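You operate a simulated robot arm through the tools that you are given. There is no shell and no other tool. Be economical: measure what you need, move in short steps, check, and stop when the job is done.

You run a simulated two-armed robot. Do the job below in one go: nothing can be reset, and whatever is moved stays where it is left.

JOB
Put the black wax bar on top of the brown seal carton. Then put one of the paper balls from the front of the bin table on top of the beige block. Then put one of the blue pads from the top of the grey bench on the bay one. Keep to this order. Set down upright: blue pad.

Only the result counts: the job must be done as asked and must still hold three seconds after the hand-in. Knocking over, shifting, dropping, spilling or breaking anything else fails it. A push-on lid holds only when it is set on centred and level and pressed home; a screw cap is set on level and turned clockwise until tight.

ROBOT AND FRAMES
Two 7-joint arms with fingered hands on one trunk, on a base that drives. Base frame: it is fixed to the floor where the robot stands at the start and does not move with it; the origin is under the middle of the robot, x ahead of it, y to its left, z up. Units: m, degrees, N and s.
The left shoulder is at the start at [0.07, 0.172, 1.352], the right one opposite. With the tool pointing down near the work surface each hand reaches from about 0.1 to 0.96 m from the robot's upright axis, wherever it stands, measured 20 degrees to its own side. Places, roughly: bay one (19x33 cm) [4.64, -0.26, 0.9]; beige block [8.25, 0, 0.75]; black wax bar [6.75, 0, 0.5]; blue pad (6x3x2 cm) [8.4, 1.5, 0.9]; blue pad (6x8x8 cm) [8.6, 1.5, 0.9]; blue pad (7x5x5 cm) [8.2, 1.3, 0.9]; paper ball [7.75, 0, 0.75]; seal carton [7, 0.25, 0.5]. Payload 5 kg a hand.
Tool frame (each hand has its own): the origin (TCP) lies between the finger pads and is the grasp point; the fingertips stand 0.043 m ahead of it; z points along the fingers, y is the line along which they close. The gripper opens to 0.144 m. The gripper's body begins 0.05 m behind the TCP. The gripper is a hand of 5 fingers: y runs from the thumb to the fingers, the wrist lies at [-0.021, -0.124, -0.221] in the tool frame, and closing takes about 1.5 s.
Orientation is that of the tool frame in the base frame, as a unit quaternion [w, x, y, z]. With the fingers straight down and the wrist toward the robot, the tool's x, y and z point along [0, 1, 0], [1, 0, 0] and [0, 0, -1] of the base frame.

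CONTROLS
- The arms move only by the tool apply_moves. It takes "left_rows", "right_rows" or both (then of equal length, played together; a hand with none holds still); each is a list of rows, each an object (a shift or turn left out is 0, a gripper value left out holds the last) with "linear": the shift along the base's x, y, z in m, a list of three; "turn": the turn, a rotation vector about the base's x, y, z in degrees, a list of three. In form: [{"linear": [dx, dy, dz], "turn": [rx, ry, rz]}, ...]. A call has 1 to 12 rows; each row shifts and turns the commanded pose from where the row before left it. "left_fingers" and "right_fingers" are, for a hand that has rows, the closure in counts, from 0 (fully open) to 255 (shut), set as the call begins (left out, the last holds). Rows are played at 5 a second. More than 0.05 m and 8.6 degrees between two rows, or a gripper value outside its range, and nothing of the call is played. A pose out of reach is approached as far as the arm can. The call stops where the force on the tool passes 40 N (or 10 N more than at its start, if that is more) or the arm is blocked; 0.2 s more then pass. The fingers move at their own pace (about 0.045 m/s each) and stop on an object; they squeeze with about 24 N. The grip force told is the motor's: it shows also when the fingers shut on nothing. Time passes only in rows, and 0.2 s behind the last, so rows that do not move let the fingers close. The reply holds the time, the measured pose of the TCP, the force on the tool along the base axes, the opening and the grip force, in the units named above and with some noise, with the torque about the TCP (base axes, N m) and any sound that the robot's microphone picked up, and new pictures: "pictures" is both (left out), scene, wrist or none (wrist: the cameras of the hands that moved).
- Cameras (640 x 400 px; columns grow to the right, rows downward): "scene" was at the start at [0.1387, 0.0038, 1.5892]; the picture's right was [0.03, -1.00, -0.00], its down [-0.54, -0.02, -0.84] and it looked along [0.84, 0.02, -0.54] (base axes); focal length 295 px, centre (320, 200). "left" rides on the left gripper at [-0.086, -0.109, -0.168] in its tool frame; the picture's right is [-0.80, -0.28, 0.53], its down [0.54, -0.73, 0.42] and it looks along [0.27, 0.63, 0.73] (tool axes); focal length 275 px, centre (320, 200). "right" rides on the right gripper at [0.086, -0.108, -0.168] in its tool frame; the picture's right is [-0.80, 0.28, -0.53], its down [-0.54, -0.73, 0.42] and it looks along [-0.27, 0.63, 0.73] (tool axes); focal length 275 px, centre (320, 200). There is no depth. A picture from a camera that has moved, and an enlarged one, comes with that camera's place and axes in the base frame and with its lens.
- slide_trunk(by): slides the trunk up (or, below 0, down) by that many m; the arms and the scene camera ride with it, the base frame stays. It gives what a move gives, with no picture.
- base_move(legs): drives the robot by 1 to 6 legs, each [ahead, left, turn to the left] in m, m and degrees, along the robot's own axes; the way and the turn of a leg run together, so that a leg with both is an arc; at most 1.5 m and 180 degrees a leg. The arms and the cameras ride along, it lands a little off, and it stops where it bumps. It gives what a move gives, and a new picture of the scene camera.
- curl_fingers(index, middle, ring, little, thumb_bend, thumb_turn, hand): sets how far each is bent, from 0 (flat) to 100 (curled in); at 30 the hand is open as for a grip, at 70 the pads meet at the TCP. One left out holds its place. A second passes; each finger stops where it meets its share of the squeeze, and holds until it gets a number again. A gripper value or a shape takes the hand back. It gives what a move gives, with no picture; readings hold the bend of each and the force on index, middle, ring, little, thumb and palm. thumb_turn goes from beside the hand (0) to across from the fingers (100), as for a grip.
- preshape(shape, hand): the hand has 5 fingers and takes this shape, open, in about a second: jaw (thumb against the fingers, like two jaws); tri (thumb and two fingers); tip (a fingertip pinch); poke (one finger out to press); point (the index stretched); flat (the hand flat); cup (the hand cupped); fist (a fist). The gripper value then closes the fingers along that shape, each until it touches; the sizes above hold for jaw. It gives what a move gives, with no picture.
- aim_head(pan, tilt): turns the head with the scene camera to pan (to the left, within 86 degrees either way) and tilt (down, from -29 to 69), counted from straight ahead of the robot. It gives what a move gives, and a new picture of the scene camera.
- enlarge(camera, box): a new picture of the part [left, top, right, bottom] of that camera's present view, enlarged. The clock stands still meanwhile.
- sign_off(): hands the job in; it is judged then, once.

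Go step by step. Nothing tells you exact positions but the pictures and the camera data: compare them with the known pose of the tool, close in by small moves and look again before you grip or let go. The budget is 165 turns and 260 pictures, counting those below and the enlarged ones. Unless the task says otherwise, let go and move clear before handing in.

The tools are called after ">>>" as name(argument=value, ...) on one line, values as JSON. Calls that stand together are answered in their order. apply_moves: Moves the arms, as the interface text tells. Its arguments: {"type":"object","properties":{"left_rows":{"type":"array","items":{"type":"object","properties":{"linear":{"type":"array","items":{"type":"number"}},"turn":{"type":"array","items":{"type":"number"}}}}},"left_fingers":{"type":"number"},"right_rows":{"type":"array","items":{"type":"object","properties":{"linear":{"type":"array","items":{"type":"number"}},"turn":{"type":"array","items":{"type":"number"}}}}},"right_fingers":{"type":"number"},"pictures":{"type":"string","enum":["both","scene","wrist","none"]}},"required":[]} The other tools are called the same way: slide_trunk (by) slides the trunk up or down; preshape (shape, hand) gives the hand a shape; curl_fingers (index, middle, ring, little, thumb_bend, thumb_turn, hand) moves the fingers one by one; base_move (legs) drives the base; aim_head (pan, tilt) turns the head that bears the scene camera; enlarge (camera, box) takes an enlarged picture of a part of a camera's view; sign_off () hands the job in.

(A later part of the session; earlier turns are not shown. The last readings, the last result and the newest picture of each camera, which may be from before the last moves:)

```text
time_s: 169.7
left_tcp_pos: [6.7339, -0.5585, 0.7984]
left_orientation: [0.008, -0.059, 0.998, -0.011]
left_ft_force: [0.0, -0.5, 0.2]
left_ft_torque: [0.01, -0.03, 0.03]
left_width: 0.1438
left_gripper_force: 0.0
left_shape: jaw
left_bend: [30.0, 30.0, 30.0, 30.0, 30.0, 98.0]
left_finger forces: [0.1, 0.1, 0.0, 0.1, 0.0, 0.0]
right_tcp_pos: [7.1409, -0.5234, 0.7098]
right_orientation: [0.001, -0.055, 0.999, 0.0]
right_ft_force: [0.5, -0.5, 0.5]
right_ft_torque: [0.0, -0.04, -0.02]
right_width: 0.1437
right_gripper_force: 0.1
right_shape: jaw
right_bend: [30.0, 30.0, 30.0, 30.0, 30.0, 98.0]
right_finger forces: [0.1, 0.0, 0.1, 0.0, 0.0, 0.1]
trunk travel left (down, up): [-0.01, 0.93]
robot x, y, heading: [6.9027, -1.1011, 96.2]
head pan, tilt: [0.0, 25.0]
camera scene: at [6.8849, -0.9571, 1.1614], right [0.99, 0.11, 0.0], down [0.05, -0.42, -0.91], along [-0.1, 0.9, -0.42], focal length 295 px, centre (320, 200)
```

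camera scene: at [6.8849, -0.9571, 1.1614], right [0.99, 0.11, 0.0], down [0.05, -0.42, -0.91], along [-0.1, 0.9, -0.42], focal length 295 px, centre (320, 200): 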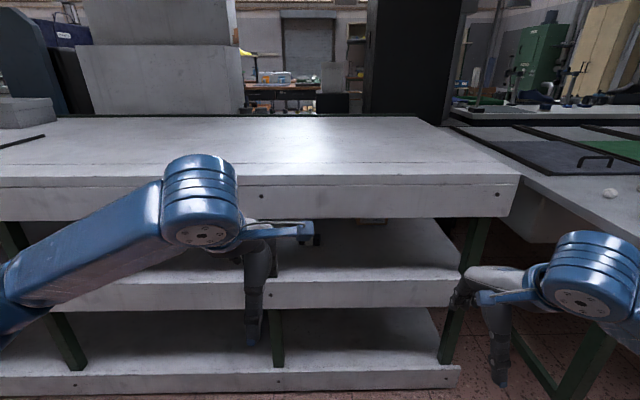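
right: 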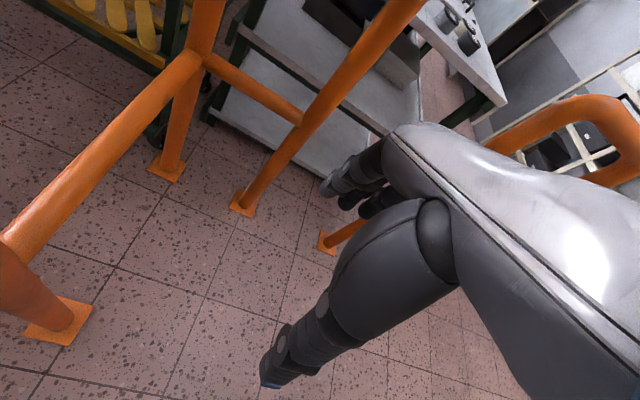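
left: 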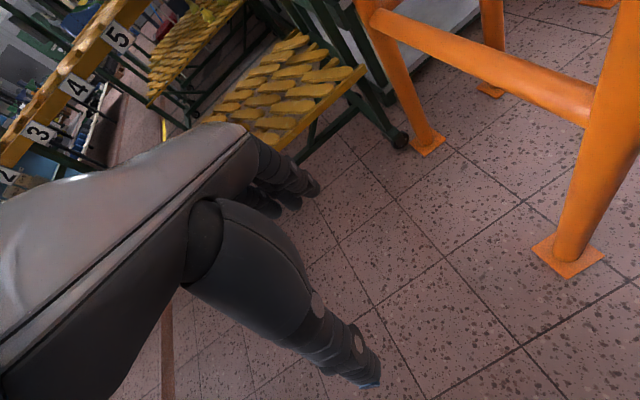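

I can peek into the middle shelf; zooming.

>>> enlarge(camera="scene", box=[272, 205, 432, 305])

>>> aim_head(pan=0, tilt=5)

```text
4.00 times, centred on (352, 255) of scene
camera zoom: at [6.8849, -0.9571, 1.1614], right [0.99, 0.11, 0.0], down [0.05, -0.42, -0.91], along [-0.1, 0.9, -0.42], focal length 1181 px, centre (192, -20)
```

zoom: 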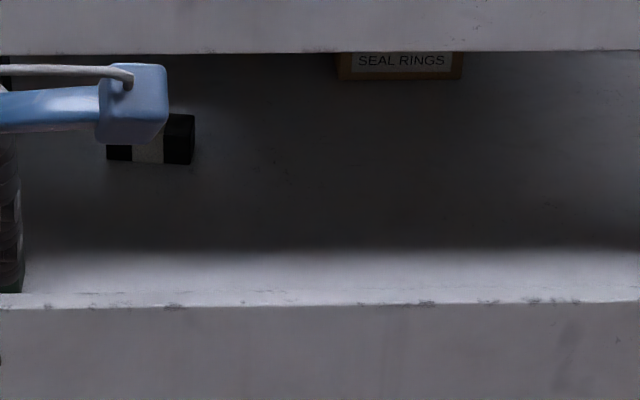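

```text
time_s: 170.5
left_tcp_pos: [6.7348, -0.5593, 0.7972]
left_orientation: [0.008, -0.059, 0.998, -0.011]
left_ft_force: [-0.8, 0.2, 0.1]
left_ft_torque: [-0.02, -0.02, -0.01]
left_width: 0.1437
left_gripper_force: 0.0
left_shape: jaw
left_bend: [30.0, 30.0, 30.0, 30.0, 30.0, 98.0]
left_finger forces: [0.1, 0.0, 0.1, 0.0, 0.0, 0.1]
right_tcp_pos: [7.1399, -0.5216, 0.711]
right_orientation: [0.001, -0.055, 0.998, -0.002]
right_ft_force: [0.7, -0.4, 0.2]
right_ft_torque: [0.0, 0.04, -0.02]
right_width: 0.1438
right_gripper_force: 0.0
right_shape: jaw
right_bend: [30.0, 30.0, 30.0, 30.0, 30.0, 98.0]
right_finger forces: [0.1, 0.0, 0.0, 0.0, 0.0, 0.1]
trunk travel left (down, up): [-0.01, 0.93]
robot x, y, heading: [6.8998, -1.098, 96.4]
head pan, tilt: [0.0, 5.0]
camera scene: at [6.8849, -0.9574, 1.1939], right [0.99, 0.11, 0.0], down [0.01, -0.09, -1.0], along [-0.11, 0.99, -0.09], focal length 295 px, centre (320, 200)
```

scene: 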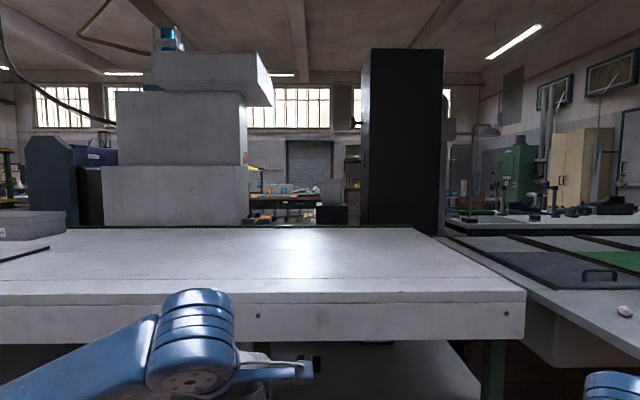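

I found the bar (≈6.73, 0.05) and the "SEAL RINGS" carton (≈6.99, 0.25) on the middle shelf. I'll yaw the left hand so it can close along x, and lift the right hand above bench height.

>>> apply_moves(left_rows=[{"turn": [0, 0, -8.07]}, {"turn": [0, 0, -8.07]}, {"turn": [0, 0, -8.07]}, {"turn": [0, 0, -8.07]}, {"turn": [0, 0, -8.07]}, {"turn": [0, 0, -8.07]}, {"turn": [0, 0, -8.07]}, {"turn": [0, 0, -8.07]}, {"turn": [0, 0, -8.07]}, {"turn": [0, 0, -8.07]}, {"turn": [0, 0, -8.07]}, {"turn": [0, 0, -8.07]}], right_rows=[{"linear": [0, 0, 0.045]}, {"linear": [0, 0, 0.045]}, {"linear": [0, 0, 0.045]}, {"linear": [0, 0, 0.045]}, {"linear": [0, 0, 0.045]}, {"linear": [0, 0, 0.045]}, {"linear": [0, 0, 0.045]}, {"linear": [0, 0, 0.045]}, {"linear": [0, 0, 0.045]}, {}, {}, {}], pictures="none")

>>> apply_moves(left_rows=[{"turn": [8.2, 0, 0]}, {"turn": [8.2, 0, 0]}, {"turn": [8.2, 0, 0]}, {"turn": [8.2, 0, 0]}, {"turn": [8.2, 0, 0]}, {"turn": [8.2, 0, 0]}, {"turn": [8.2, 0, 0]}], pictures="wrist")

>>> aim_head(pan=0, tilt=30)

```text
time_s: 173.1
left_tcp_pos: [6.7341, -0.5589, 0.7982]
left_orientation: [-0.002, 0.708, 0.706, -0.013]
left_ft_force: [0.8, 0.2, 0.0]
left_ft_torque: [-0.01, -0.01, 0.01]
left_width: 0.1437
left_gripper_force: 0.0
left_shape: jaw
left_bend: [30.0, 30.0, 30.0, 30.0, 30.0, 98.0]
left_finger forces: [0.1, 0.0, 0.0, 0.0, 0.0, 0.0]
right_tcp_pos: [7.1399, -0.5219, 1.1153]
right_orientation: [0.0, -0.055, 0.998, -0.001]
right_ft_force: [0.6, 0.1, 0.6]
right_ft_torque: [-0.02, 0.03, 0.0]
right_width: 0.1436
right_gripper_force: 0.1
right_shape: jaw
right_bend: [30.0, 30.0, 30.0, 30.0, 30.0, 98.0]
right_finger forces: [0.1, 0.0, 0.0, 0.0, 0.0, 0.0]
trunk travel left (down, up): [-0.01, 0.93]
robot x, y, heading: [6.9035, -1.0997, 96.1]
head pan, tilt: [0.0, 5.0]
```

```text
time_s: 174.7
left_tcp_pos: [6.7316, -0.5381, 0.8]
left_orientation: [-0.342, 0.619, 0.625, 0.329]
left_ft_force: [-0.4, 0.3, -0.4]
left_ft_torque: [0.03, 0.02, 0.01]
left_width: 0.1438
left_gripper_force: 0.1
left_shape: jaw
left_bend: [30.0, 30.0, 30.0, 30.0, 30.0, 98.0]
left_finger forces: [0.1, 0.1, 0.0, 0.0, 0.1, 0.0]
left hand out of reach, approached as far as the arm can: row 7
right_tcp_pos: [7.141, -0.5207, 1.1148]
right_orientation: [0.001, -0.055, 0.998, -0.001]
right_ft_force: [-0.1, 0.3, 0.2]
right_ft_torque: [-0.01, 0.0, -0.02]
right_width: 0.1437
right_gripper_force: 0.0
right_shape: jaw
right_bend: [30.0, 30.0, 30.0, 30.0, 30.0, 98.0]
right_finger forces: [0.1, 0.0, 0.0, 0.0, 0.0, 0.1]
trunk travel left (down, up): [-0.01, 0.93]
robot x, y, heading: [6.9013, -1.0998, 96.4]
head pan, tilt: [0.0, 5.0]
camera left: at [6.6265, -0.7266, 0.8219], right [-0.3, 0.0, -0.96], down [-0.73, 0.64, 0.23], along [0.61, 0.77, -0.19], focal length 275 px, centre (320, 200)
```

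left: 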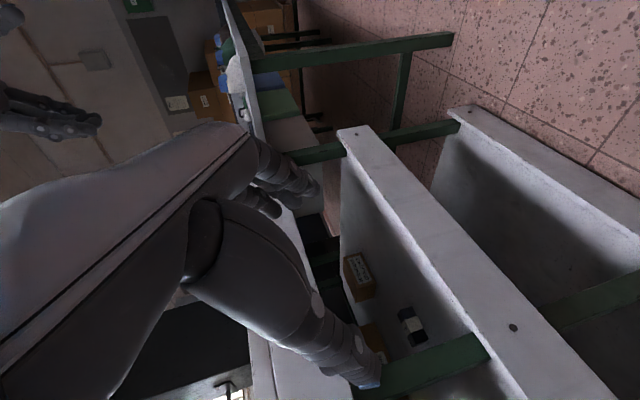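

```text
time_s: 175.6
left_tcp_pos: [6.7326, -0.5395, 0.7996]
left_orientation: [-0.342, 0.62, 0.626, 0.328]
left_ft_force: [-0.2, -0.4, 0.7]
left_ft_torque: [0.02, -0.02, -0.04]
left_width: 0.144
left_gripper_force: 0.0
left_shape: jaw
left_bend: [30.0, 30.0, 30.0, 30.0, 30.0, 98.0]
left_finger forces: [0.1, 0.0, 0.0, 0.1, 0.0, 0.0]
right_tcp_pos: [7.1404, -0.5216, 1.1149]
right_orientation: [0.001, -0.055, 0.999, -0.001]
right_ft_force: [-0.2, 0.1, 1.0]
right_ft_torque: [-0.04, 0.0, 0.0]
right_width: 0.1439
right_gripper_force: 0.0
right_shape: jaw
right_bend: [30.0, 30.0, 30.0, 30.0, 30.0, 98.0]
right_finger forces: [0.1, 0.0, 0.1, 0.1, 0.1, 0.1]
trunk travel left (down, up): [-0.01, 0.93]
robot x, y, heading: [6.9015, -1.0999, 96.3]
head pan, tilt: [0.0, 30.0]
camera scene: at [6.885, -0.9588, 1.1536], right [0.99, 0.11, 0.0], down [0.05, -0.5, -0.87], along [-0.1, 0.86, -0.5], focal length 295 px, centre (320, 200)
```

scene: 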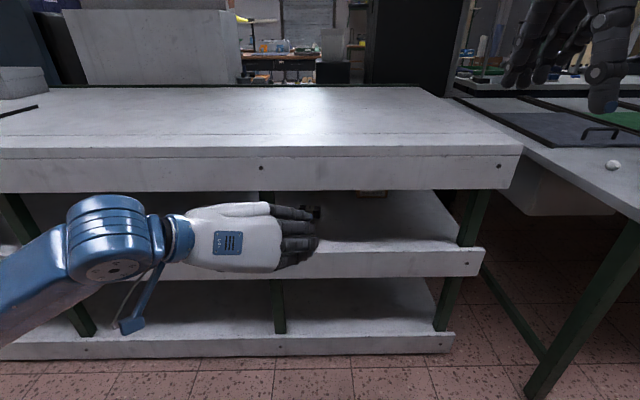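

The wrist camera sees both the carton and the bar. Zooming to gauge heights.

>>> enlarge(camera="left", box=[280, 200, 520, 350])

```text
2.67 times, centred on (400, 275) of left
camera zoom: at [6.6266, -0.727, 0.8224], right [-0.3, 0.0, -0.96], down [-0.73, 0.64, 0.23], along [0.61, 0.77, -0.19], focal length 734 px, centre (107, 0)
```

zoom: 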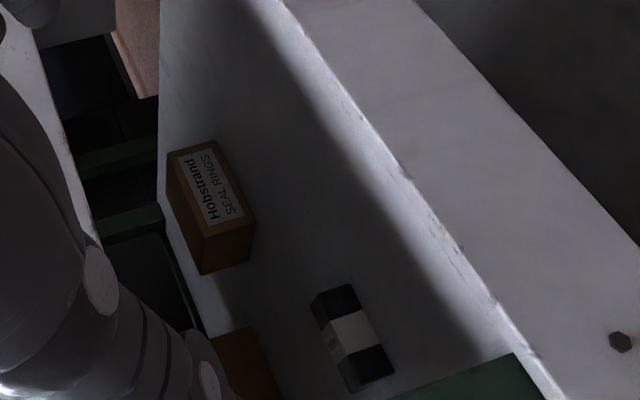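

I triangulate: shelf surface z≈0.54, bar ≈8×3.5×3.7 cm at (6.74, −0.02), carton ≈14 cm wide, 7 cm tall with front-left at (6.92, 0.15). A post stands left of the bar, so I'll use the right hand (wrist to the right). Moving the left away, re-orienting the right.

>>> apply_moves(left_rows=[{"linear": [0, 0, 0.045]}, {"linear": [0, 0, 0.045]}, {"linear": [0, 0, 0.045]}, {"linear": [0, 0, 0.045]}, {"linear": [0, 0, 0.045]}, {"linear": [0, 0, 0.045]}, {"linear": [0, 0, 0.045]}, {"linear": [-0.04, 0, 0]}, {"linear": [-0.04, 0, 0]}, {"linear": [-0.04, 0, 0]}], right_rows=[{"turn": [0, 0, 8.37]}, {"turn": [0, 0, 8.37]}, {"turn": [0, 0, 8.37]}, {"turn": [0, 0, 8.37]}, {"turn": [0, 0, 8.37]}, {"turn": [0, 0, 8.37]}, {"turn": [0, 0, 8.37]}, {"turn": [0, 0, 8.37]}, {"turn": [0, 0, 8.37]}, {"turn": [0, 0, 8.37]}], pictures="none")

>>> apply_moves(right_rows=[{"linear": [-0.01, -0.01, -0.045]}, {"linear": [-0.01, -0.01, -0.045]}, {"linear": [-0.01, -0.01, -0.045]}, {"linear": [-0.01, 0, -0.045]}, {"linear": [-0.01, 0, -0.045]}, {"linear": [-0.01, 0, -0.045]}, {"linear": [-0.01, 0, -0.045]}, {"linear": [0, 0, -0.03]}], pictures="none")

>>> preshape(hand="right", shape="tri")

>>> apply_moves(right_rows=[{"turn": [8.3, 0, 0]}, {"turn": [8.3, 0, 0]}, {"turn": [8.3, 0, 0]}, {"turn": [8.3, 0, 0]}, {"turn": [8.3, 0, 0]}, {"turn": [8.5, 0, 0]}], pictures="both")

```text
time_s: 177.8
left_tcp_pos: [6.611, -0.5378, 1.1138]
left_orientation: [-0.342, 0.62, 0.625, 0.329]
left_ft_force: [-0.2, 0.5, -0.2]
left_ft_torque: [0.02, -0.01, -0.05]
left_width: 0.1441
left_gripper_force: 0.2
left_shape: jaw
left_bend: [30.0, 30.0, 30.0, 30.0, 30.0, 98.0]
left_finger forces: [0.0, 0.1, 0.0, 0.0, 0.1, 0.0]
right_tcp_pos: [7.1394, -0.5222, 1.1157]
right_orientation: [-0.002, 0.707, -0.707, 0.0]
right_ft_force: [-0.3, 0.1, -0.1]
right_ft_torque: [0.0, -0.04, 0.02]
right_width: 0.1438
right_gripper_force: 0.1
right_shape: jaw
right_bend: [30.0, 30.0, 30.0, 30.0, 30.0, 98.0]
right_finger forces: [0.0, 0.1, 0.1, 0.0, 0.0, 0.0]
trunk travel left (down, up): [-0.01, 0.93]
robot x, y, heading: [6.9049, -1.1019, 96.1]
head pan, tilt: [0.0, 30.0]
```

```text
time_s: 179.6
left_tcp_pos: [6.6135, -0.5381, 1.1169]
left_orientation: [-0.341, 0.619, 0.627, 0.328]
left_ft_force: [-0.2, -0.4, 0.9]
left_ft_torque: [-0.05, 0.03, 0.01]
left_width: 0.1439
left_gripper_force: 0.1
left_shape: jaw
left_bend: [30.0, 30.0, 30.0, 30.0, 30.0, 98.0]
left_finger forces: [0.0, 0.0, 0.0, 0.0, 0.0, 0.0]
right_tcp_pos: [7.0698, -0.5503, 0.7697]
right_orientation: [0.001, -0.707, 0.707, 0.001]
right_ft_force: [0.0, 0.0, 0.6]
right_ft_torque: [-0.01, -0.04, -0.02]
right_width: 0.1439
right_gripper_force: 0.1
right_shape: jaw
right_bend: [30.0, 30.0, 30.0, 30.0, 30.0, 98.0]
right_finger forces: [0.0, 0.0, 0.0, 0.0, 0.0, 0.0]
trunk travel left (down, up): [-0.01, 0.93]
robot x, y, heading: [6.9034, -1.1037, 96.3]
head pan, tilt: [0.0, 30.0]
```

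```text
time_s: 180.5
left_tcp_pos: [6.6135, -0.5373, 1.1163]
left_orientation: [-0.342, 0.618, 0.626, 0.329]
left_ft_force: [-0.1, 0.5, -0.3]
left_ft_torque: [0.02, -0.01, 0.02]
left_width: 0.1439
left_gripper_force: 0.1
left_shape: jaw
left_bend: [30.0, 30.0, 30.0, 30.0, 30.0, 98.0]
left_finger forces: [0.2, 0.1, 0.0, 0.1, 0.0, 0.1]
right_tcp_pos: [7.0703, -0.5509, 0.77]
right_orientation: [0.001, -0.707, 0.707, 0.001]
right_ft_force: [0.6, 0.4, 0.2]
right_ft_torque: [0.0, 0.03, 0.02]
right_width: 0.1436
right_gripper_force: 0.0
right_shape: tri
right_bend: [30.0, 30.0, 99.0, 99.0, 30.0, 98.0]
right_finger forces: [0.0, 0.0, 0.1, 0.1, 0.0, 0.0]
trunk travel left (down, up): [-0.01, 0.93]
robot x, y, heading: [6.8999, -1.0998, 96.2]
head pan, tilt: [0.0, 30.0]
```

```text
time_s: 181.9
left_tcp_pos: [6.614, -0.5379, 1.1156]
left_orientation: [-0.341, 0.62, 0.625, 0.329]
left_ft_force: [0.7, -0.5, -0.5]
left_ft_torque: [0.01, 0.0, -0.01]
left_width: 0.1442
left_gripper_force: 0.1
left_shape: jaw
left_bend: [30.0, 30.0, 30.0, 30.0, 30.0, 98.0]
left_finger forces: [0.0, 0.1, 0.0, 0.0, 0.1, 0.0]
right_tcp_pos: [7.0773, -0.5045, 0.7756]
right_orientation: [-0.299, 0.641, -0.64, -0.301]
right_ft_force: [-0.6, 0.4, 0.6]
right_ft_torque: [-0.01, 0.0, 0.02]
right_width: 0.1439
right_gripper_force: 0.0
right_shape: tri
right_bend: [30.0, 30.0, 99.0, 99.0, 30.0, 98.0]
right_finger forces: [0.0, 0.0, 0.0, 0.0, 0.1, 0.0]
right hand out of reach, approached as far as the arm can: row 5, 6
trunk travel left (down, up): [-0.01, 0.93]
robot x, y, heading: [6.9035, -1.1034, 96.3]
head pan, tilt: [0.0, 30.0]
camera scene: at [6.8852, -0.959, 1.1536], right [0.99, 0.11, 0.0], down [0.05, -0.5, -0.87], along [-0.1, 0.86, -0.5], focal length 295 px, centre (320, 200)
camera right: at [7.1875, -0.6876, 0.8156], right [-0.28, 0.1, 0.95], down [0.72, 0.67, 0.15], along [-0.63, 0.73, -0.26], focal length 275 px, centre (320, 200)
```

scene: 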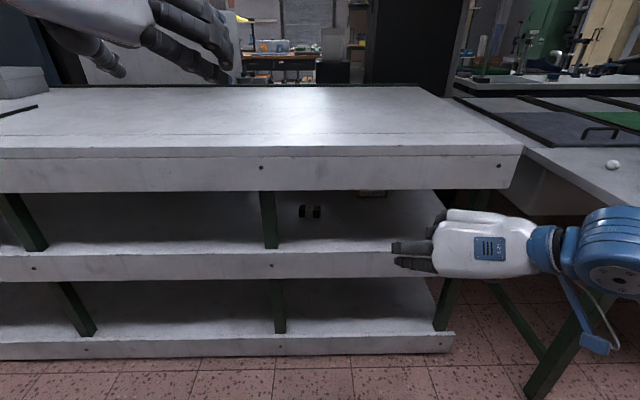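
right: 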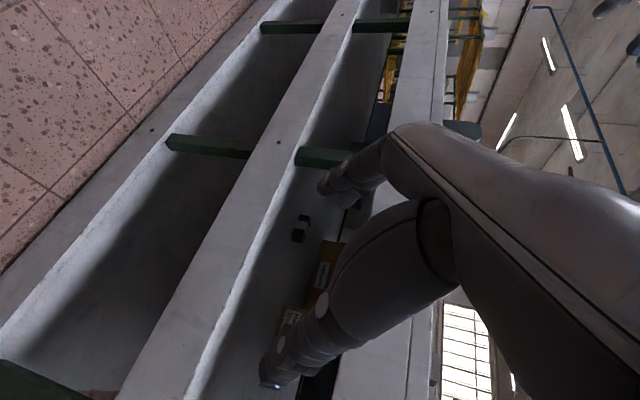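

Good: in tri shape the extended fingers are the lower ones. Now zoom on the bar and carton from both cameras.

>>> enlarge(camera="scene", box=[270, 180, 398, 260])

>>> enlarge(camera="right", box=[220, 180, 380, 280])

```text
5.00 times, centred on (334, 220) of scene
camera zoom: at [6.8852, -0.959, 1.1536], right [0.99, 0.11, 0.0], down [0.05, -0.5, -0.87], along [-0.1, 0.86, -0.5], focal length 1476 px, centre (250, 100)
```

zoom: 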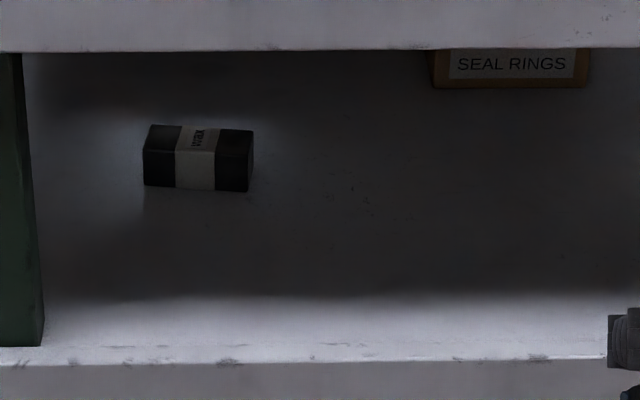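

```text
4.00 times, centred on (300, 230) of right
camera zoom: at [7.1875, -0.6876, 0.8156], right [-0.28, 0.1, 0.95], down [0.72, 0.67, 0.15], along [-0.63, 0.73, -0.26], focal length 1101 px, centre (400, 80)
```

zoom: 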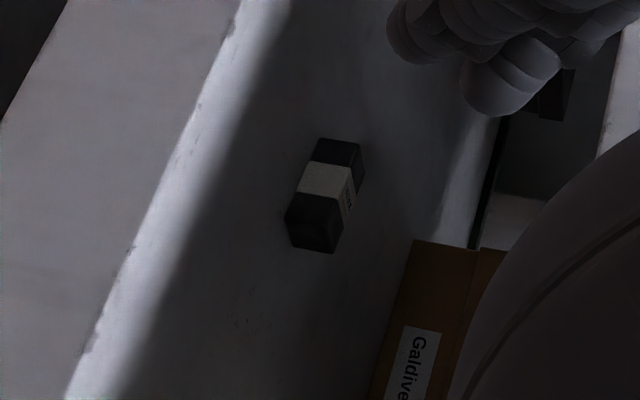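

Bar centre ≈ (6.737, −0.027, 0.56), shelf 0.543; carton centre ≈ (6.98, 0.18), top ≈0.608. I'll flatten the hand's pitch to ~20° and lower it to shelf-gap height before driving closer.

>>> apply_moves(right_rows=[{"linear": [-0.02, 0.0, -0.04], "turn": [5, 0, 0]}, {"linear": [-0.02, 0.0, -0.04], "turn": [5, 0, 0]}, {"linear": [-0.02, 0.02, -0.04], "turn": [5, 0, 0]}, {"linear": [-0.02, 0.02, -0.035], "turn": [5, 0, 0]}, {"linear": [-0.02, 0.02, 0]}, {"linear": [-0.02, 0, 0]}], pictures="scene")

```text
time_s: 183.3
left_tcp_pos: [6.6134, -0.5379, 1.1162]
left_orientation: [-0.341, 0.619, 0.626, 0.329]
left_ft_force: [-0.6, 0.0, 0.4]
left_ft_torque: [0.01, 0.01, 0.0]
left_width: 0.144
left_gripper_force: 0.0
left_shape: jaw
left_bend: [30.0, 30.0, 30.0, 30.0, 30.0, 98.0]
left_finger forces: [0.0, 0.1, 0.1, 0.0, 0.0, 0.0]
right_tcp_pos: [6.9592, -0.4273, 0.6174]
right_orientation: [0.406, -0.578, 0.58, 0.406]
right_ft_force: [0.1, 0.6, 0.4]
right_ft_torque: [0.01, 0.01, -0.03]
right_width: 0.144
right_gripper_force: 0.1
right_shape: tri
right_bend: [30.0, 30.0, 99.0, 99.0, 30.0, 97.0]
right_finger forces: [0.0, 0.0, 0.0, 0.1, 0.1, 0.1]
right hand out of reach, approached as far as the arm can: row 1, 2
trunk travel left (down, up): [-0.01, 0.93]
robot x, y, heading: [6.9012, -1.0998, 96.4]
head pan, tilt: [0.0, 30.0]
camera scene: at [6.8848, -0.9589, 1.1536], right [0.99, 0.11, 0.0], down [0.06, -0.5, -0.87], along [-0.09, 0.86, -0.5], focal length 295 px, centre (320, 200)
```

scene: 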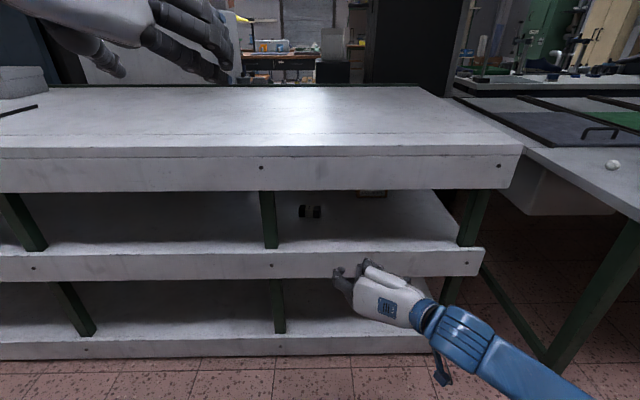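

The hand is at shelf-gap height. Drive ahead 0.28 m so the hand enters the gap.

>>> base_move(legs=[[0.28, 0, 0]])

>>> aim_head(pan=0, tilt=45)

>>> apply_moves(right_rows=[{"linear": [0, 0, 0]}], pictures="wrist")

```text
time_s: 185.3
left_tcp_pos: [6.5807, -0.2568, 1.1147]
left_orientation: [-0.341, 0.618, 0.628, 0.328]
left_ft_force: [0.3, 0.3, -0.1]
left_ft_torque: [-0.01, 0.0, 0.05]
left_width: 0.1438
left_gripper_force: 0.0
left_shape: jaw
left_bend: [30.0, 30.0, 30.0, 30.0, 30.0, 98.0]
left_finger forces: [0.0, 0.1, 0.0, 0.0, 0.0, 0.0]
right_tcp_pos: [6.9254, -0.146, 0.616]
right_orientation: [-0.406, 0.58, -0.578, -0.406]
right_ft_force: [-0.3, 0.9, -1.5]
right_ft_torque: [0.03, 0.04, 0.0]
right_width: 0.1437
right_gripper_force: 0.0
right_shape: tri
right_bend: [30.0, 30.0, 99.0, 99.0, 30.0, 97.0]
right_finger forces: [0.0, 0.0, 0.0, 0.0, 0.0, 0.0]
trunk travel left (down, up): [-0.01, 0.93]
robot x, y, heading: [6.869, -0.8178, 96.4]
head pan, tilt: [0.0, 30.0]
camera scene: at [6.853, -0.6772, 1.1534], right [0.99, 0.11, 0.0], down [0.06, -0.5, -0.87], along [-0.1, 0.86, -0.5], focal length 295 px, centre (320, 200)
```

scene: 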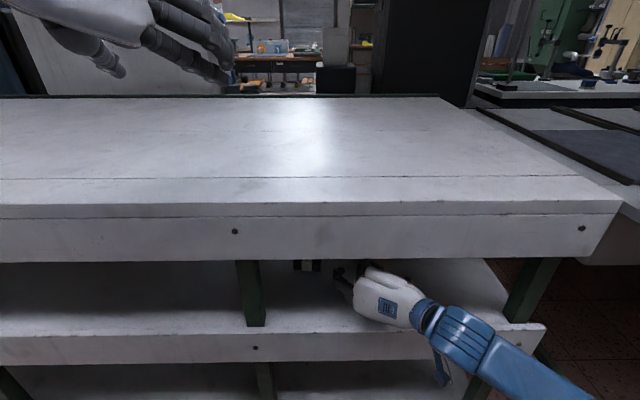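

```text
time_s: 186.1
left_tcp_pos: [6.58, -0.2575, 1.1152]
left_orientation: [-0.342, 0.619, 0.627, 0.328]
left_ft_force: [0.2, 1.1, -0.7]
left_ft_torque: [-0.01, 0.01, 0.02]
left_width: 0.1439
left_gripper_force: 0.0
left_shape: jaw
left_bend: [30.0, 30.0, 30.0, 30.0, 30.0, 98.0]
left_finger forces: [0.0, 0.0, 0.1, 0.0, 0.0, 0.0]
right_tcp_pos: [6.9265, -0.1451, 0.6162]
right_orientation: [-0.406, 0.579, -0.578, -0.406]
right_ft_force: [0.2, -0.1, -0.2]
right_ft_torque: [-0.02, -0.02, -0.05]
right_width: 0.1437
right_gripper_force: 0.1
right_shape: tri
right_bend: [30.0, 30.0, 99.0, 99.0, 30.0, 97.0]
right_finger forces: [0.0, 0.0, 0.0, 0.0, 0.1, 0.1]
trunk travel left (down, up): [-0.01, 0.93]
robot x, y, heading: [6.8688, -0.8193, 96.8]
head pan, tilt: [0.0, 45.0]
camera scene: at [6.8541, -0.687, 1.131], right [0.99, 0.11, 0.0], down [0.08, -0.7, -0.71], along [-0.08, 0.7, -0.71], focal length 295 px, centre (320, 200)
```

scene: 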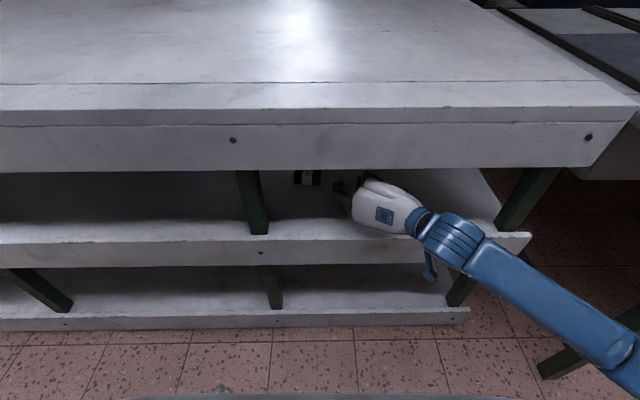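

```text
time_s: 186.5
left_tcp_pos: [6.5807, -0.2581, 1.1159]
left_orientation: [-0.341, 0.618, 0.628, 0.327]
left_ft_force: [-1.4, 0.6, 0.2]
left_ft_torque: [-0.02, 0.0, 0.0]
left_width: 0.1441
left_gripper_force: 0.1
left_shape: jaw
left_bend: [30.0, 30.0, 30.0, 30.0, 30.0, 98.0]
left_finger forces: [0.0, 0.0, 0.1, 0.0, 0.0, 0.1]
right_tcp_pos: [6.9251, -0.1451, 0.616]
right_orientation: [-0.406, 0.58, -0.578, -0.406]
right_ft_force: [0.8, 0.4, 0.1]
right_ft_torque: [0.0, -0.03, -0.04]
right_width: 0.1439
right_gripper_force: 0.2
right_shape: tri
right_bend: [30.0, 30.0, 99.0, 99.0, 30.0, 97.0]
right_finger forces: [0.0, 0.0, 0.1, 0.1, 0.0, 0.1]
trunk travel left (down, up): [-0.01, 0.93]
robot x, y, heading: [6.8713, -0.8203, 96.5]
head pan, tilt: [0.0, 45.0]
camera right: at [7.0357, -0.3325, 0.5919], right [-0.28, -0.23, 0.93], down [0.72, 0.58, 0.37], along [-0.63, 0.78, 0.0], focal length 275 px, centre (320, 200)
```

right: 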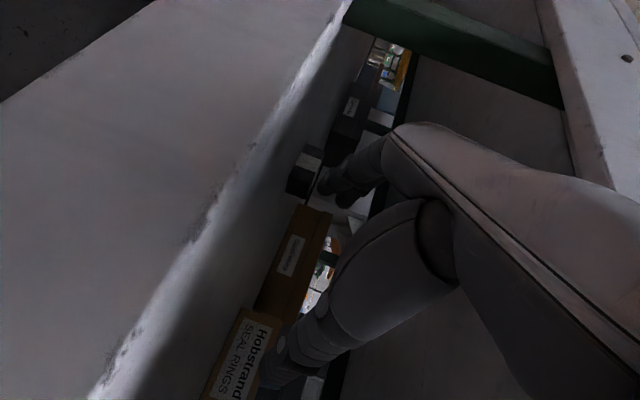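

Fingers/thumb sit at nearly TCP height. I'll lower to z≈0.583, shift to the bar's x with a partly closed hand, then look.

>>> apply_moves(right_fingers=45, right_rows=[{"linear": [-0.03, 0, -0.012]}, {"linear": [-0.04, 0, -0.012]}, {"linear": [-0.04, 0, -0.009]}, {"linear": [-0.04, 0, 0]}, {"linear": [-0.038, 0, 0]}], pictures="both")

>>> enlarge(camera="right", box=[220, 80, 460, 230])

>>> enlarge(camera="scene", box=[220, 140, 412, 260])

```text
time_s: 187.7
left_tcp_pos: [6.5817, -0.2578, 1.1162]
left_orientation: [-0.341, 0.619, 0.626, 0.328]
left_ft_force: [0.7, -0.4, 0.5]
left_ft_torque: [0.0, 0.03, 0.0]
left_width: 0.1438
left_gripper_force: 0.1
left_shape: jaw
left_bend: [30.0, 30.0, 30.0, 30.0, 30.0, 98.0]
left_finger forces: [0.0, 0.0, 0.1, 0.0, 0.0, 0.0]
right_tcp_pos: [6.7406, -0.1452, 0.5834]
right_orientation: [0.407, -0.579, 0.579, 0.405]
right_ft_force: [3.4, 4.9, 0.8]
right_ft_torque: [-0.19, 0.12, -0.2]
right_width: 0.1183
right_gripper_force: 0.1
right_shape: tri
right_bend: [26.0, 35.0, 99.0, 99.0, 49.0, 99.0]
right_finger forces: [0.0, 5.0, 0.1, 0.0, 0.0, 0.1]
trunk travel left (down, up): [-0.01, 0.93]
robot x, y, heading: [6.8701, -0.8169, 96.3]
head pan, tilt: [0.0, 45.0]
camera scene: at [6.8545, -0.6867, 1.1309], right [0.99, 0.11, 0.0], down [0.08, -0.7, -0.71], along [-0.08, 0.7, -0.71], focal length 295 px, centre (320, 200)
camera right: at [6.8483, -0.3321, 0.5586], right [-0.28, -0.23, 0.93], down [0.73, 0.58, 0.37], along [-0.63, 0.78, 0.0], focal length 275 px, centre (320, 200)
```

scene: 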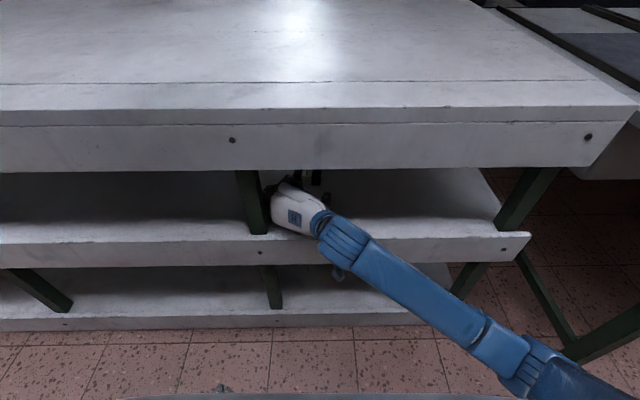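
right: 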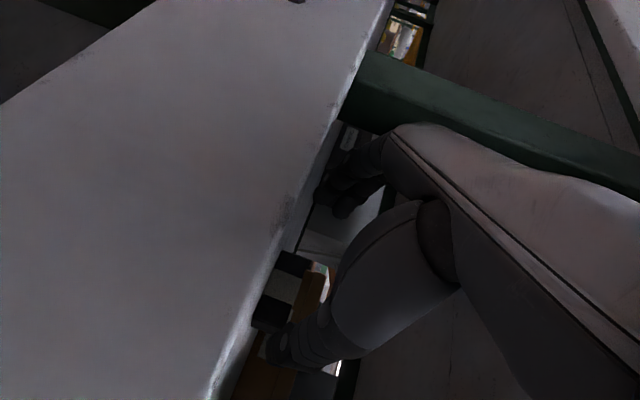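

```text
2.67 times, centred on (340, 155) of right
camera zoom: at [6.8483, -0.3321, 0.5586], right [-0.28, -0.23, 0.93], down [0.73, 0.58, 0.37], along [-0.63, 0.78, 0.0], focal length 734 px, centre (267, 320)
```

zoom: 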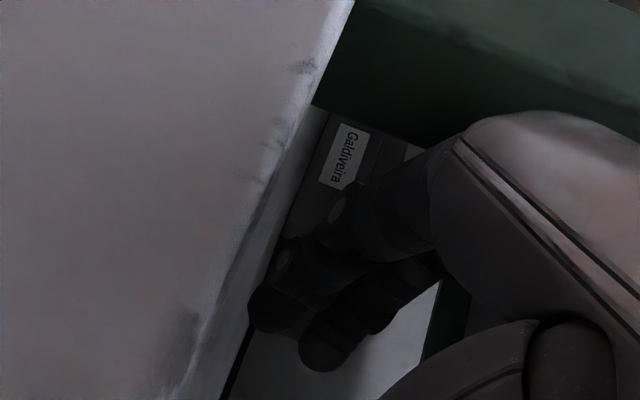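

```text
3.33 times, centred on (316, 200) of scene
camera zoom: at [6.8545, -0.6867, 1.1309], right [0.99, 0.11, 0.0], down [0.08, -0.7, -0.71], along [-0.08, 0.7, -0.71], focal length 984 px, centre (333, 200)
```

zoom: 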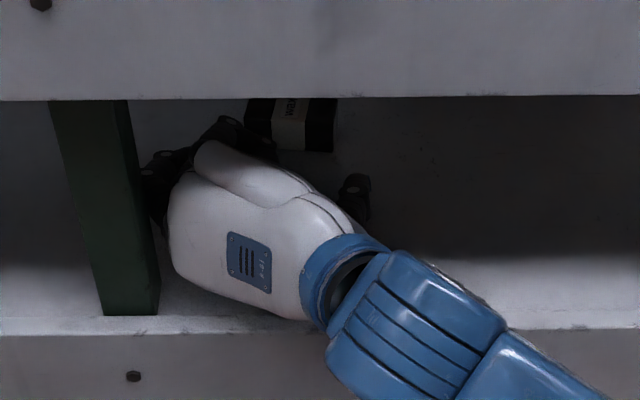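

The knuckles lightly touch the post. I'll ease right, yaw the hand ~12° so the palm stays clear of it, and advance.

>>> apply_moves(right_fingers=30, right_rows=[{"linear": [0.02, 0, 0]}, {"linear": [0, 0, 0], "turn": [0, 0, 6]}, {"linear": [0, 0.02, 0], "turn": [0, 0, 6]}, {"linear": [-0.002, 0.025, 0]}], pictures="both")

>>> enlarge(camera="right", box=[220, 130, 460, 280])

>>> enlarge(camera="scene", box=[220, 140, 412, 260])

```text
time_s: 188.7
left_tcp_pos: [6.5803, -0.2572, 1.1152]
left_orientation: [-0.341, 0.619, 0.627, 0.328]
left_ft_force: [-0.1, -0.7, 0.5]
left_ft_torque: [0.01, 0.01, -0.02]
left_width: 0.1439
left_gripper_force: 0.2
left_shape: jaw
left_bend: [30.0, 30.0, 30.0, 30.0, 30.0, 98.0]
left_finger forces: [0.1, 0.0, 0.1, 0.1, 0.0, 0.0]
right_tcp_pos: [6.7547, -0.1003, 0.5829]
right_orientation: [-0.361, 0.637, -0.515, -0.446]
right_ft_force: [-0.6, 0.5, 0.2]
right_ft_torque: [0.03, 0.01, 0.0]
right_width: 0.127
right_gripper_force: 0.1
right_shape: tri
right_bend: [26.0, 32.0, 99.0, 99.0, 42.0, 98.0]
right_finger forces: [0.1, 0.1, 0.0, 0.1, 0.0, 0.0]
trunk travel left (down, up): [-0.01, 0.93]
robot x, y, heading: [6.8691, -0.8185, 96.5]
head pan, tilt: [0.0, 45.0]
camera scene: at [6.8539, -0.6868, 1.1309], right [0.99, 0.11, 0.0], down [0.08, -0.7, -0.71], along [-0.08, 0.7, -0.71], focal length 295 px, centre (320, 200)
camera right: at [6.9018, -0.2608, 0.5582], right [-0.23, -0.28, 0.93], down [0.59, 0.72, 0.36], along [-0.78, 0.63, 0.0], focal length 275 px, centre (320, 200)
```

scene: 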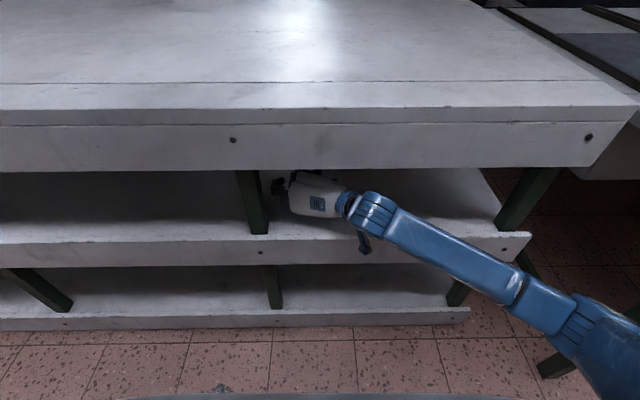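
right: 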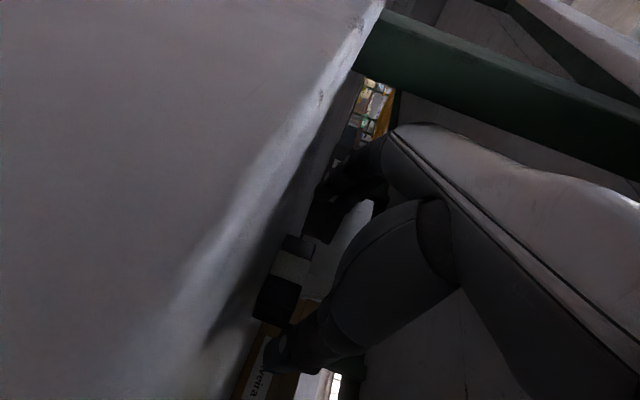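

```text
2.67 times, centred on (340, 205) of right
camera zoom: at [6.9018, -0.2608, 0.5582], right [-0.23, -0.28, 0.93], down [0.59, 0.72, 0.36], along [-0.78, 0.63, 0.0], focal length 734 px, centre (267, 187)
```

zoom: 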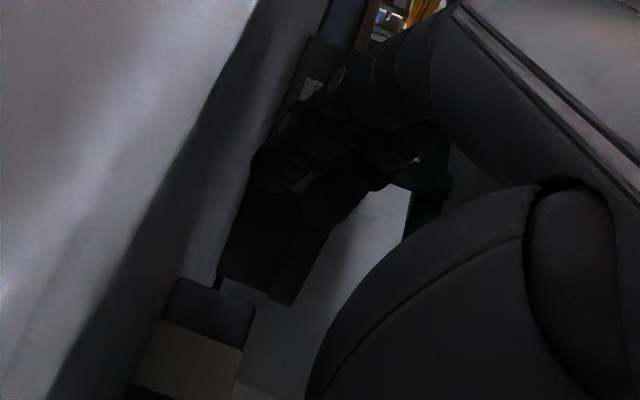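

```text
3.33 times, centred on (316, 200) of scene
camera zoom: at [6.8539, -0.6868, 1.1309], right [0.99, 0.11, 0.0], down [0.08, -0.7, -0.71], along [-0.08, 0.7, -0.71], focal length 984 px, centre (333, 200)
```

zoom: 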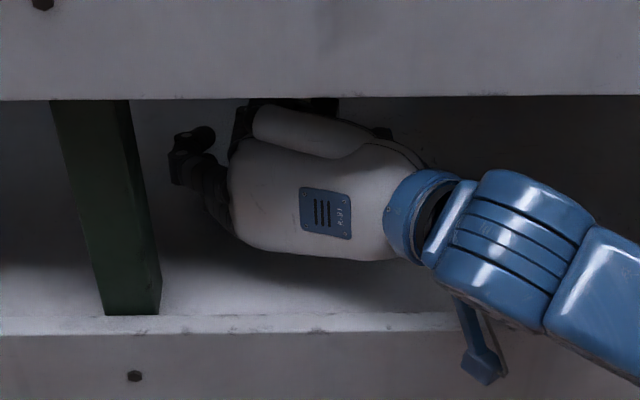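

Clear of the post, and the bar lies between fingers and thumb. Advance the last 4 cm and view.

>>> apply_moves(right_rows=[{"linear": [-0.005, 0.02, 0]}, {"linear": [-0.005, 0.02, 0]}], pictures="wrist")

>>> enlarge(camera="right", box=[220, 180, 460, 330])

```text
time_s: 189.3
left_tcp_pos: [6.5818, -0.2593, 1.1154]
left_orientation: [-0.342, 0.619, 0.627, 0.327]
left_ft_force: [-0.1, 1.4, -1.1]
left_ft_torque: [-0.04, 0.01, -0.03]
left_width: 0.144
left_gripper_force: 0.0
left_shape: jaw
left_bend: [30.0, 30.0, 30.0, 30.0, 30.0, 98.0]
left_finger forces: [0.0, 0.1, 0.1, 0.0, 0.0, 0.0]
right_tcp_pos: [6.7476, -0.06, 0.5875]
right_orientation: [-0.363, 0.635, -0.515, -0.448]
right_ft_force: [10.2, -8.7, 22.5]
right_ft_torque: [-4.37, -4.07, 0.18]
right_width: 0.1269
right_gripper_force: 0.1
right_shape: tri
right_bend: [26.0, 32.0, 99.0, 99.0, 42.0, 98.0]
right_finger forces: [0.0, 0.0, 0.0, 0.1, 0.1, 0.1]
trunk travel left (down, up): [-0.01, 0.93]
robot x, y, heading: [6.8685, -0.8182, 96.4]
head pan, tilt: [0.0, 45.0]
camera right: at [6.8926, -0.2197, 0.5617], right [-0.23, -0.29, 0.93], down [0.59, 0.72, 0.37], along [-0.78, 0.63, 0.01], focal length 275 px, centre (320, 200)
```

right: 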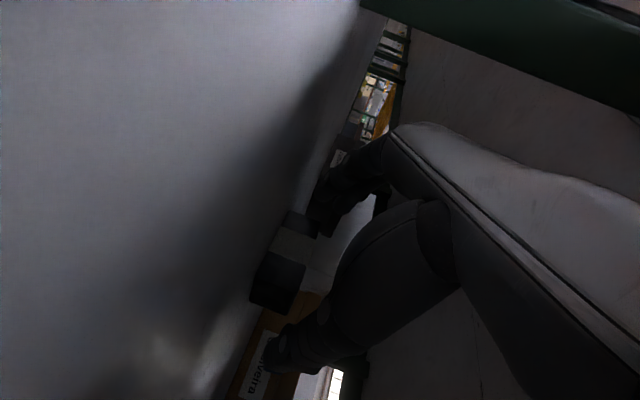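

```text
2.67 times, centred on (340, 255) of right
camera zoom: at [6.8926, -0.2197, 0.5617], right [-0.23, -0.29, 0.93], down [0.59, 0.72, 0.37], along [-0.78, 0.63, 0.01], focal length 734 px, centre (267, 53)
```

zoom: 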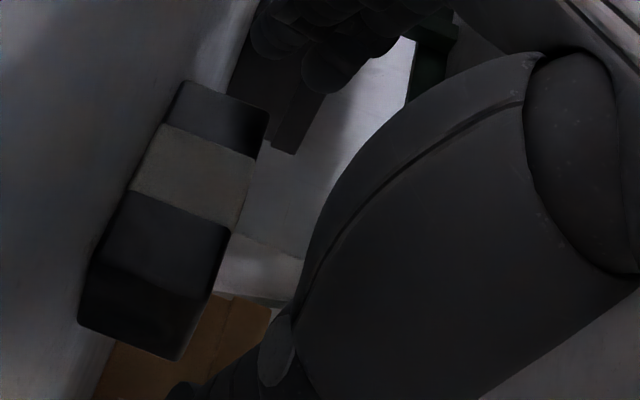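

Something under the wrist presses the shelf edge (22 N up). I'll pitch the hand 10° nose-down, raising the wrist.

>>> apply_moves(right_rows=[{"linear": [0, 0, 0.006]}, {"turn": [-4.9, -1.0, 0]}, {"turn": [-4.9, -1.0, 0]}, {"linear": [0, 0, -0.004]}], pictures="wrist")

>>> enlarge(camera="right", box=[220, 180, 460, 330])

>>> enlarge(camera="scene", box=[220, 140, 412, 260])

```text
time_s: 190.3
left_tcp_pos: [6.5812, -0.2588, 1.1157]
left_orientation: [-0.341, 0.619, 0.627, 0.328]
left_ft_force: [-0.3, 0.3, 0.0]
left_ft_torque: [-0.03, 0.0, 0.02]
left_width: 0.1441
left_gripper_force: 0.1
left_shape: jaw
left_bend: [30.0, 30.0, 30.0, 30.0, 30.0, 98.0]
left_finger forces: [0.0, 0.0, 0.0, 0.0, 0.0, 0.0]
right_tcp_pos: [6.7466, -0.0614, 0.585]
right_orientation: [-0.314, 0.672, -0.545, -0.39]
right_ft_force: [-0.2, 1.4, 1.0]
right_ft_torque: [-0.01, -0.02, -0.01]
right_width: 0.1269
right_gripper_force: 0.0
right_shape: tri
right_bend: [26.0, 32.0, 99.0, 99.0, 42.0, 98.0]
right_finger forces: [0.0, 0.0, 0.0, 0.0, 0.0, 0.0]
trunk travel left (down, up): [-0.01, 0.93]
robot x, y, heading: [6.8697, -0.8203, 96.4]
head pan, tilt: [0.0, 45.0]
camera right: at [6.8923, -0.2221, 0.5932], right [-0.26, -0.12, 0.96], down [0.58, 0.78, 0.26], along [-0.77, 0.62, -0.13], focal length 275 px, centre (320, 200)
```

right: 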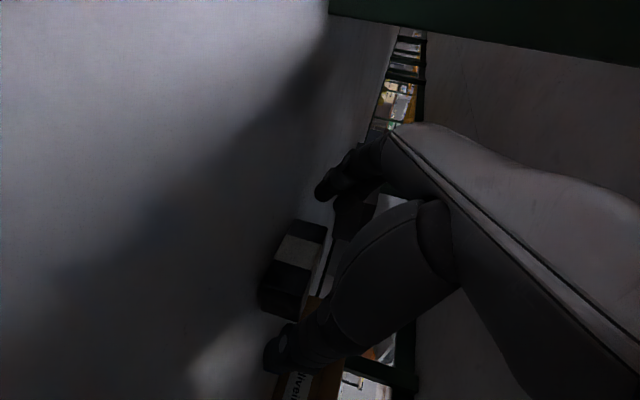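

```text
2.67 times, centred on (340, 255) of right
camera zoom: at [6.8923, -0.2221, 0.5932], right [-0.26, -0.12, 0.96], down [0.58, 0.78, 0.26], along [-0.77, 0.62, -0.13], focal length 734 px, centre (267, 53)
```

zoom: 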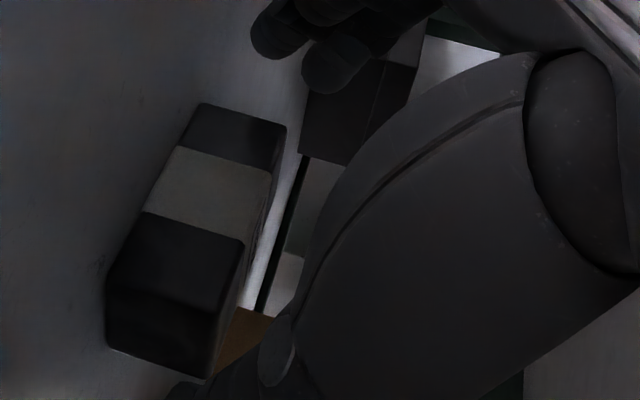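

```text
3.33 times, centred on (316, 200) of scene
camera zoom: at [6.8542, -0.687, 1.1309], right [0.99, 0.11, 0.0], down [0.08, -0.7, -0.71], along [-0.08, 0.7, -0.71], focal length 984 px, centre (333, 200)
```

zoom: 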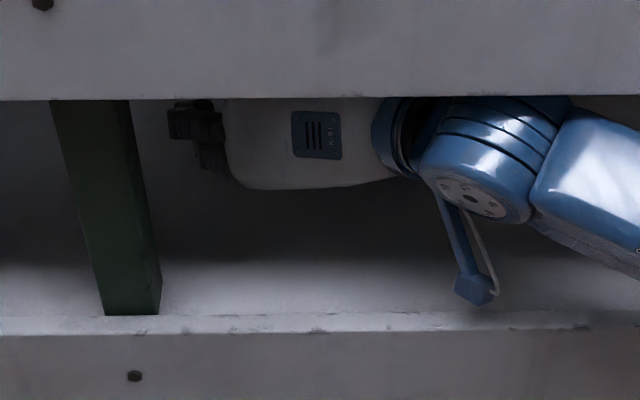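

Free of contact. Fingertips are just at the bar's front edge; I'll unwind the yaw and move in ~1.2 cm.

>>> apply_moves(right_rows=[{"linear": [-0.003, 0, 0], "turn": [0, 0, -6]}, {"linear": [-0.004, 0.006, 0], "turn": [0, 0, -6]}, {"linear": [0, 0.008, -0.003]}], pictures="wrist")

>>> enlarge(camera="right", box=[220, 180, 460, 330])

```text
time_s: 191.1
left_tcp_pos: [6.5809, -0.2569, 1.1168]
left_orientation: [-0.342, 0.619, 0.627, 0.327]
left_ft_force: [0.3, 0.3, 0.0]
left_ft_torque: [-0.01, 0.01, 0.0]
left_width: 0.1436
left_gripper_force: 0.1
left_shape: jaw
left_bend: [30.0, 30.0, 30.0, 30.0, 30.0, 98.0]
left_finger forces: [0.0, 0.0, 0.0, 0.1, 0.0, 0.1]
right_tcp_pos: [6.7404, -0.0462, 0.5829]
right_orientation: [0.354, -0.611, 0.613, 0.355]
right_ft_force: [0.2, 0.6, -0.1]
right_ft_torque: [0.01, -0.02, 0.02]
right_width: 0.1269
right_gripper_force: 0.0
right_shape: tri
right_bend: [26.0, 32.0, 99.0, 99.0, 42.0, 98.0]
right_finger forces: [0.0, 0.0, 0.0, 0.1, 0.0, 0.1]
trunk travel left (down, up): [-0.01, 0.93]
robot x, y, heading: [6.8675, -0.8234, 96.2]
head pan, tilt: [0.0, 45.0]
camera right: at [6.8485, -0.2346, 0.5903], right [-0.28, -0.07, 0.96], down [0.73, 0.64, 0.26], along [-0.63, 0.77, -0.13], focal length 275 px, centre (320, 200)
```

right: 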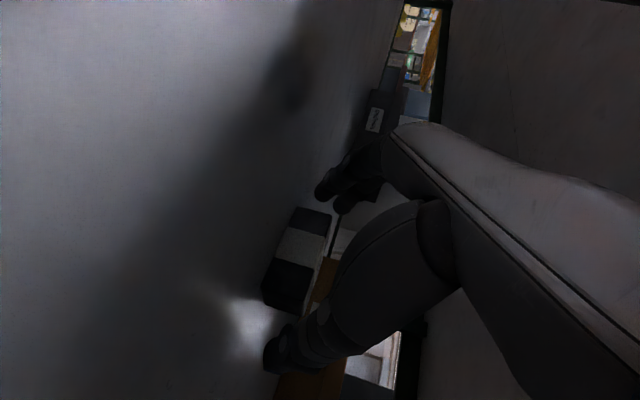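

```text
2.67 times, centred on (340, 255) of right
camera zoom: at [6.8485, -0.2346, 0.5903], right [-0.28, -0.07, 0.96], down [0.73, 0.64, 0.26], along [-0.63, 0.77, -0.13], focal length 734 px, centre (267, 53)
```

zoom: 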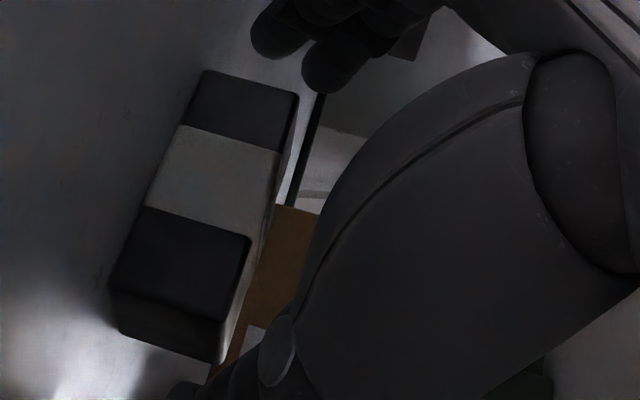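

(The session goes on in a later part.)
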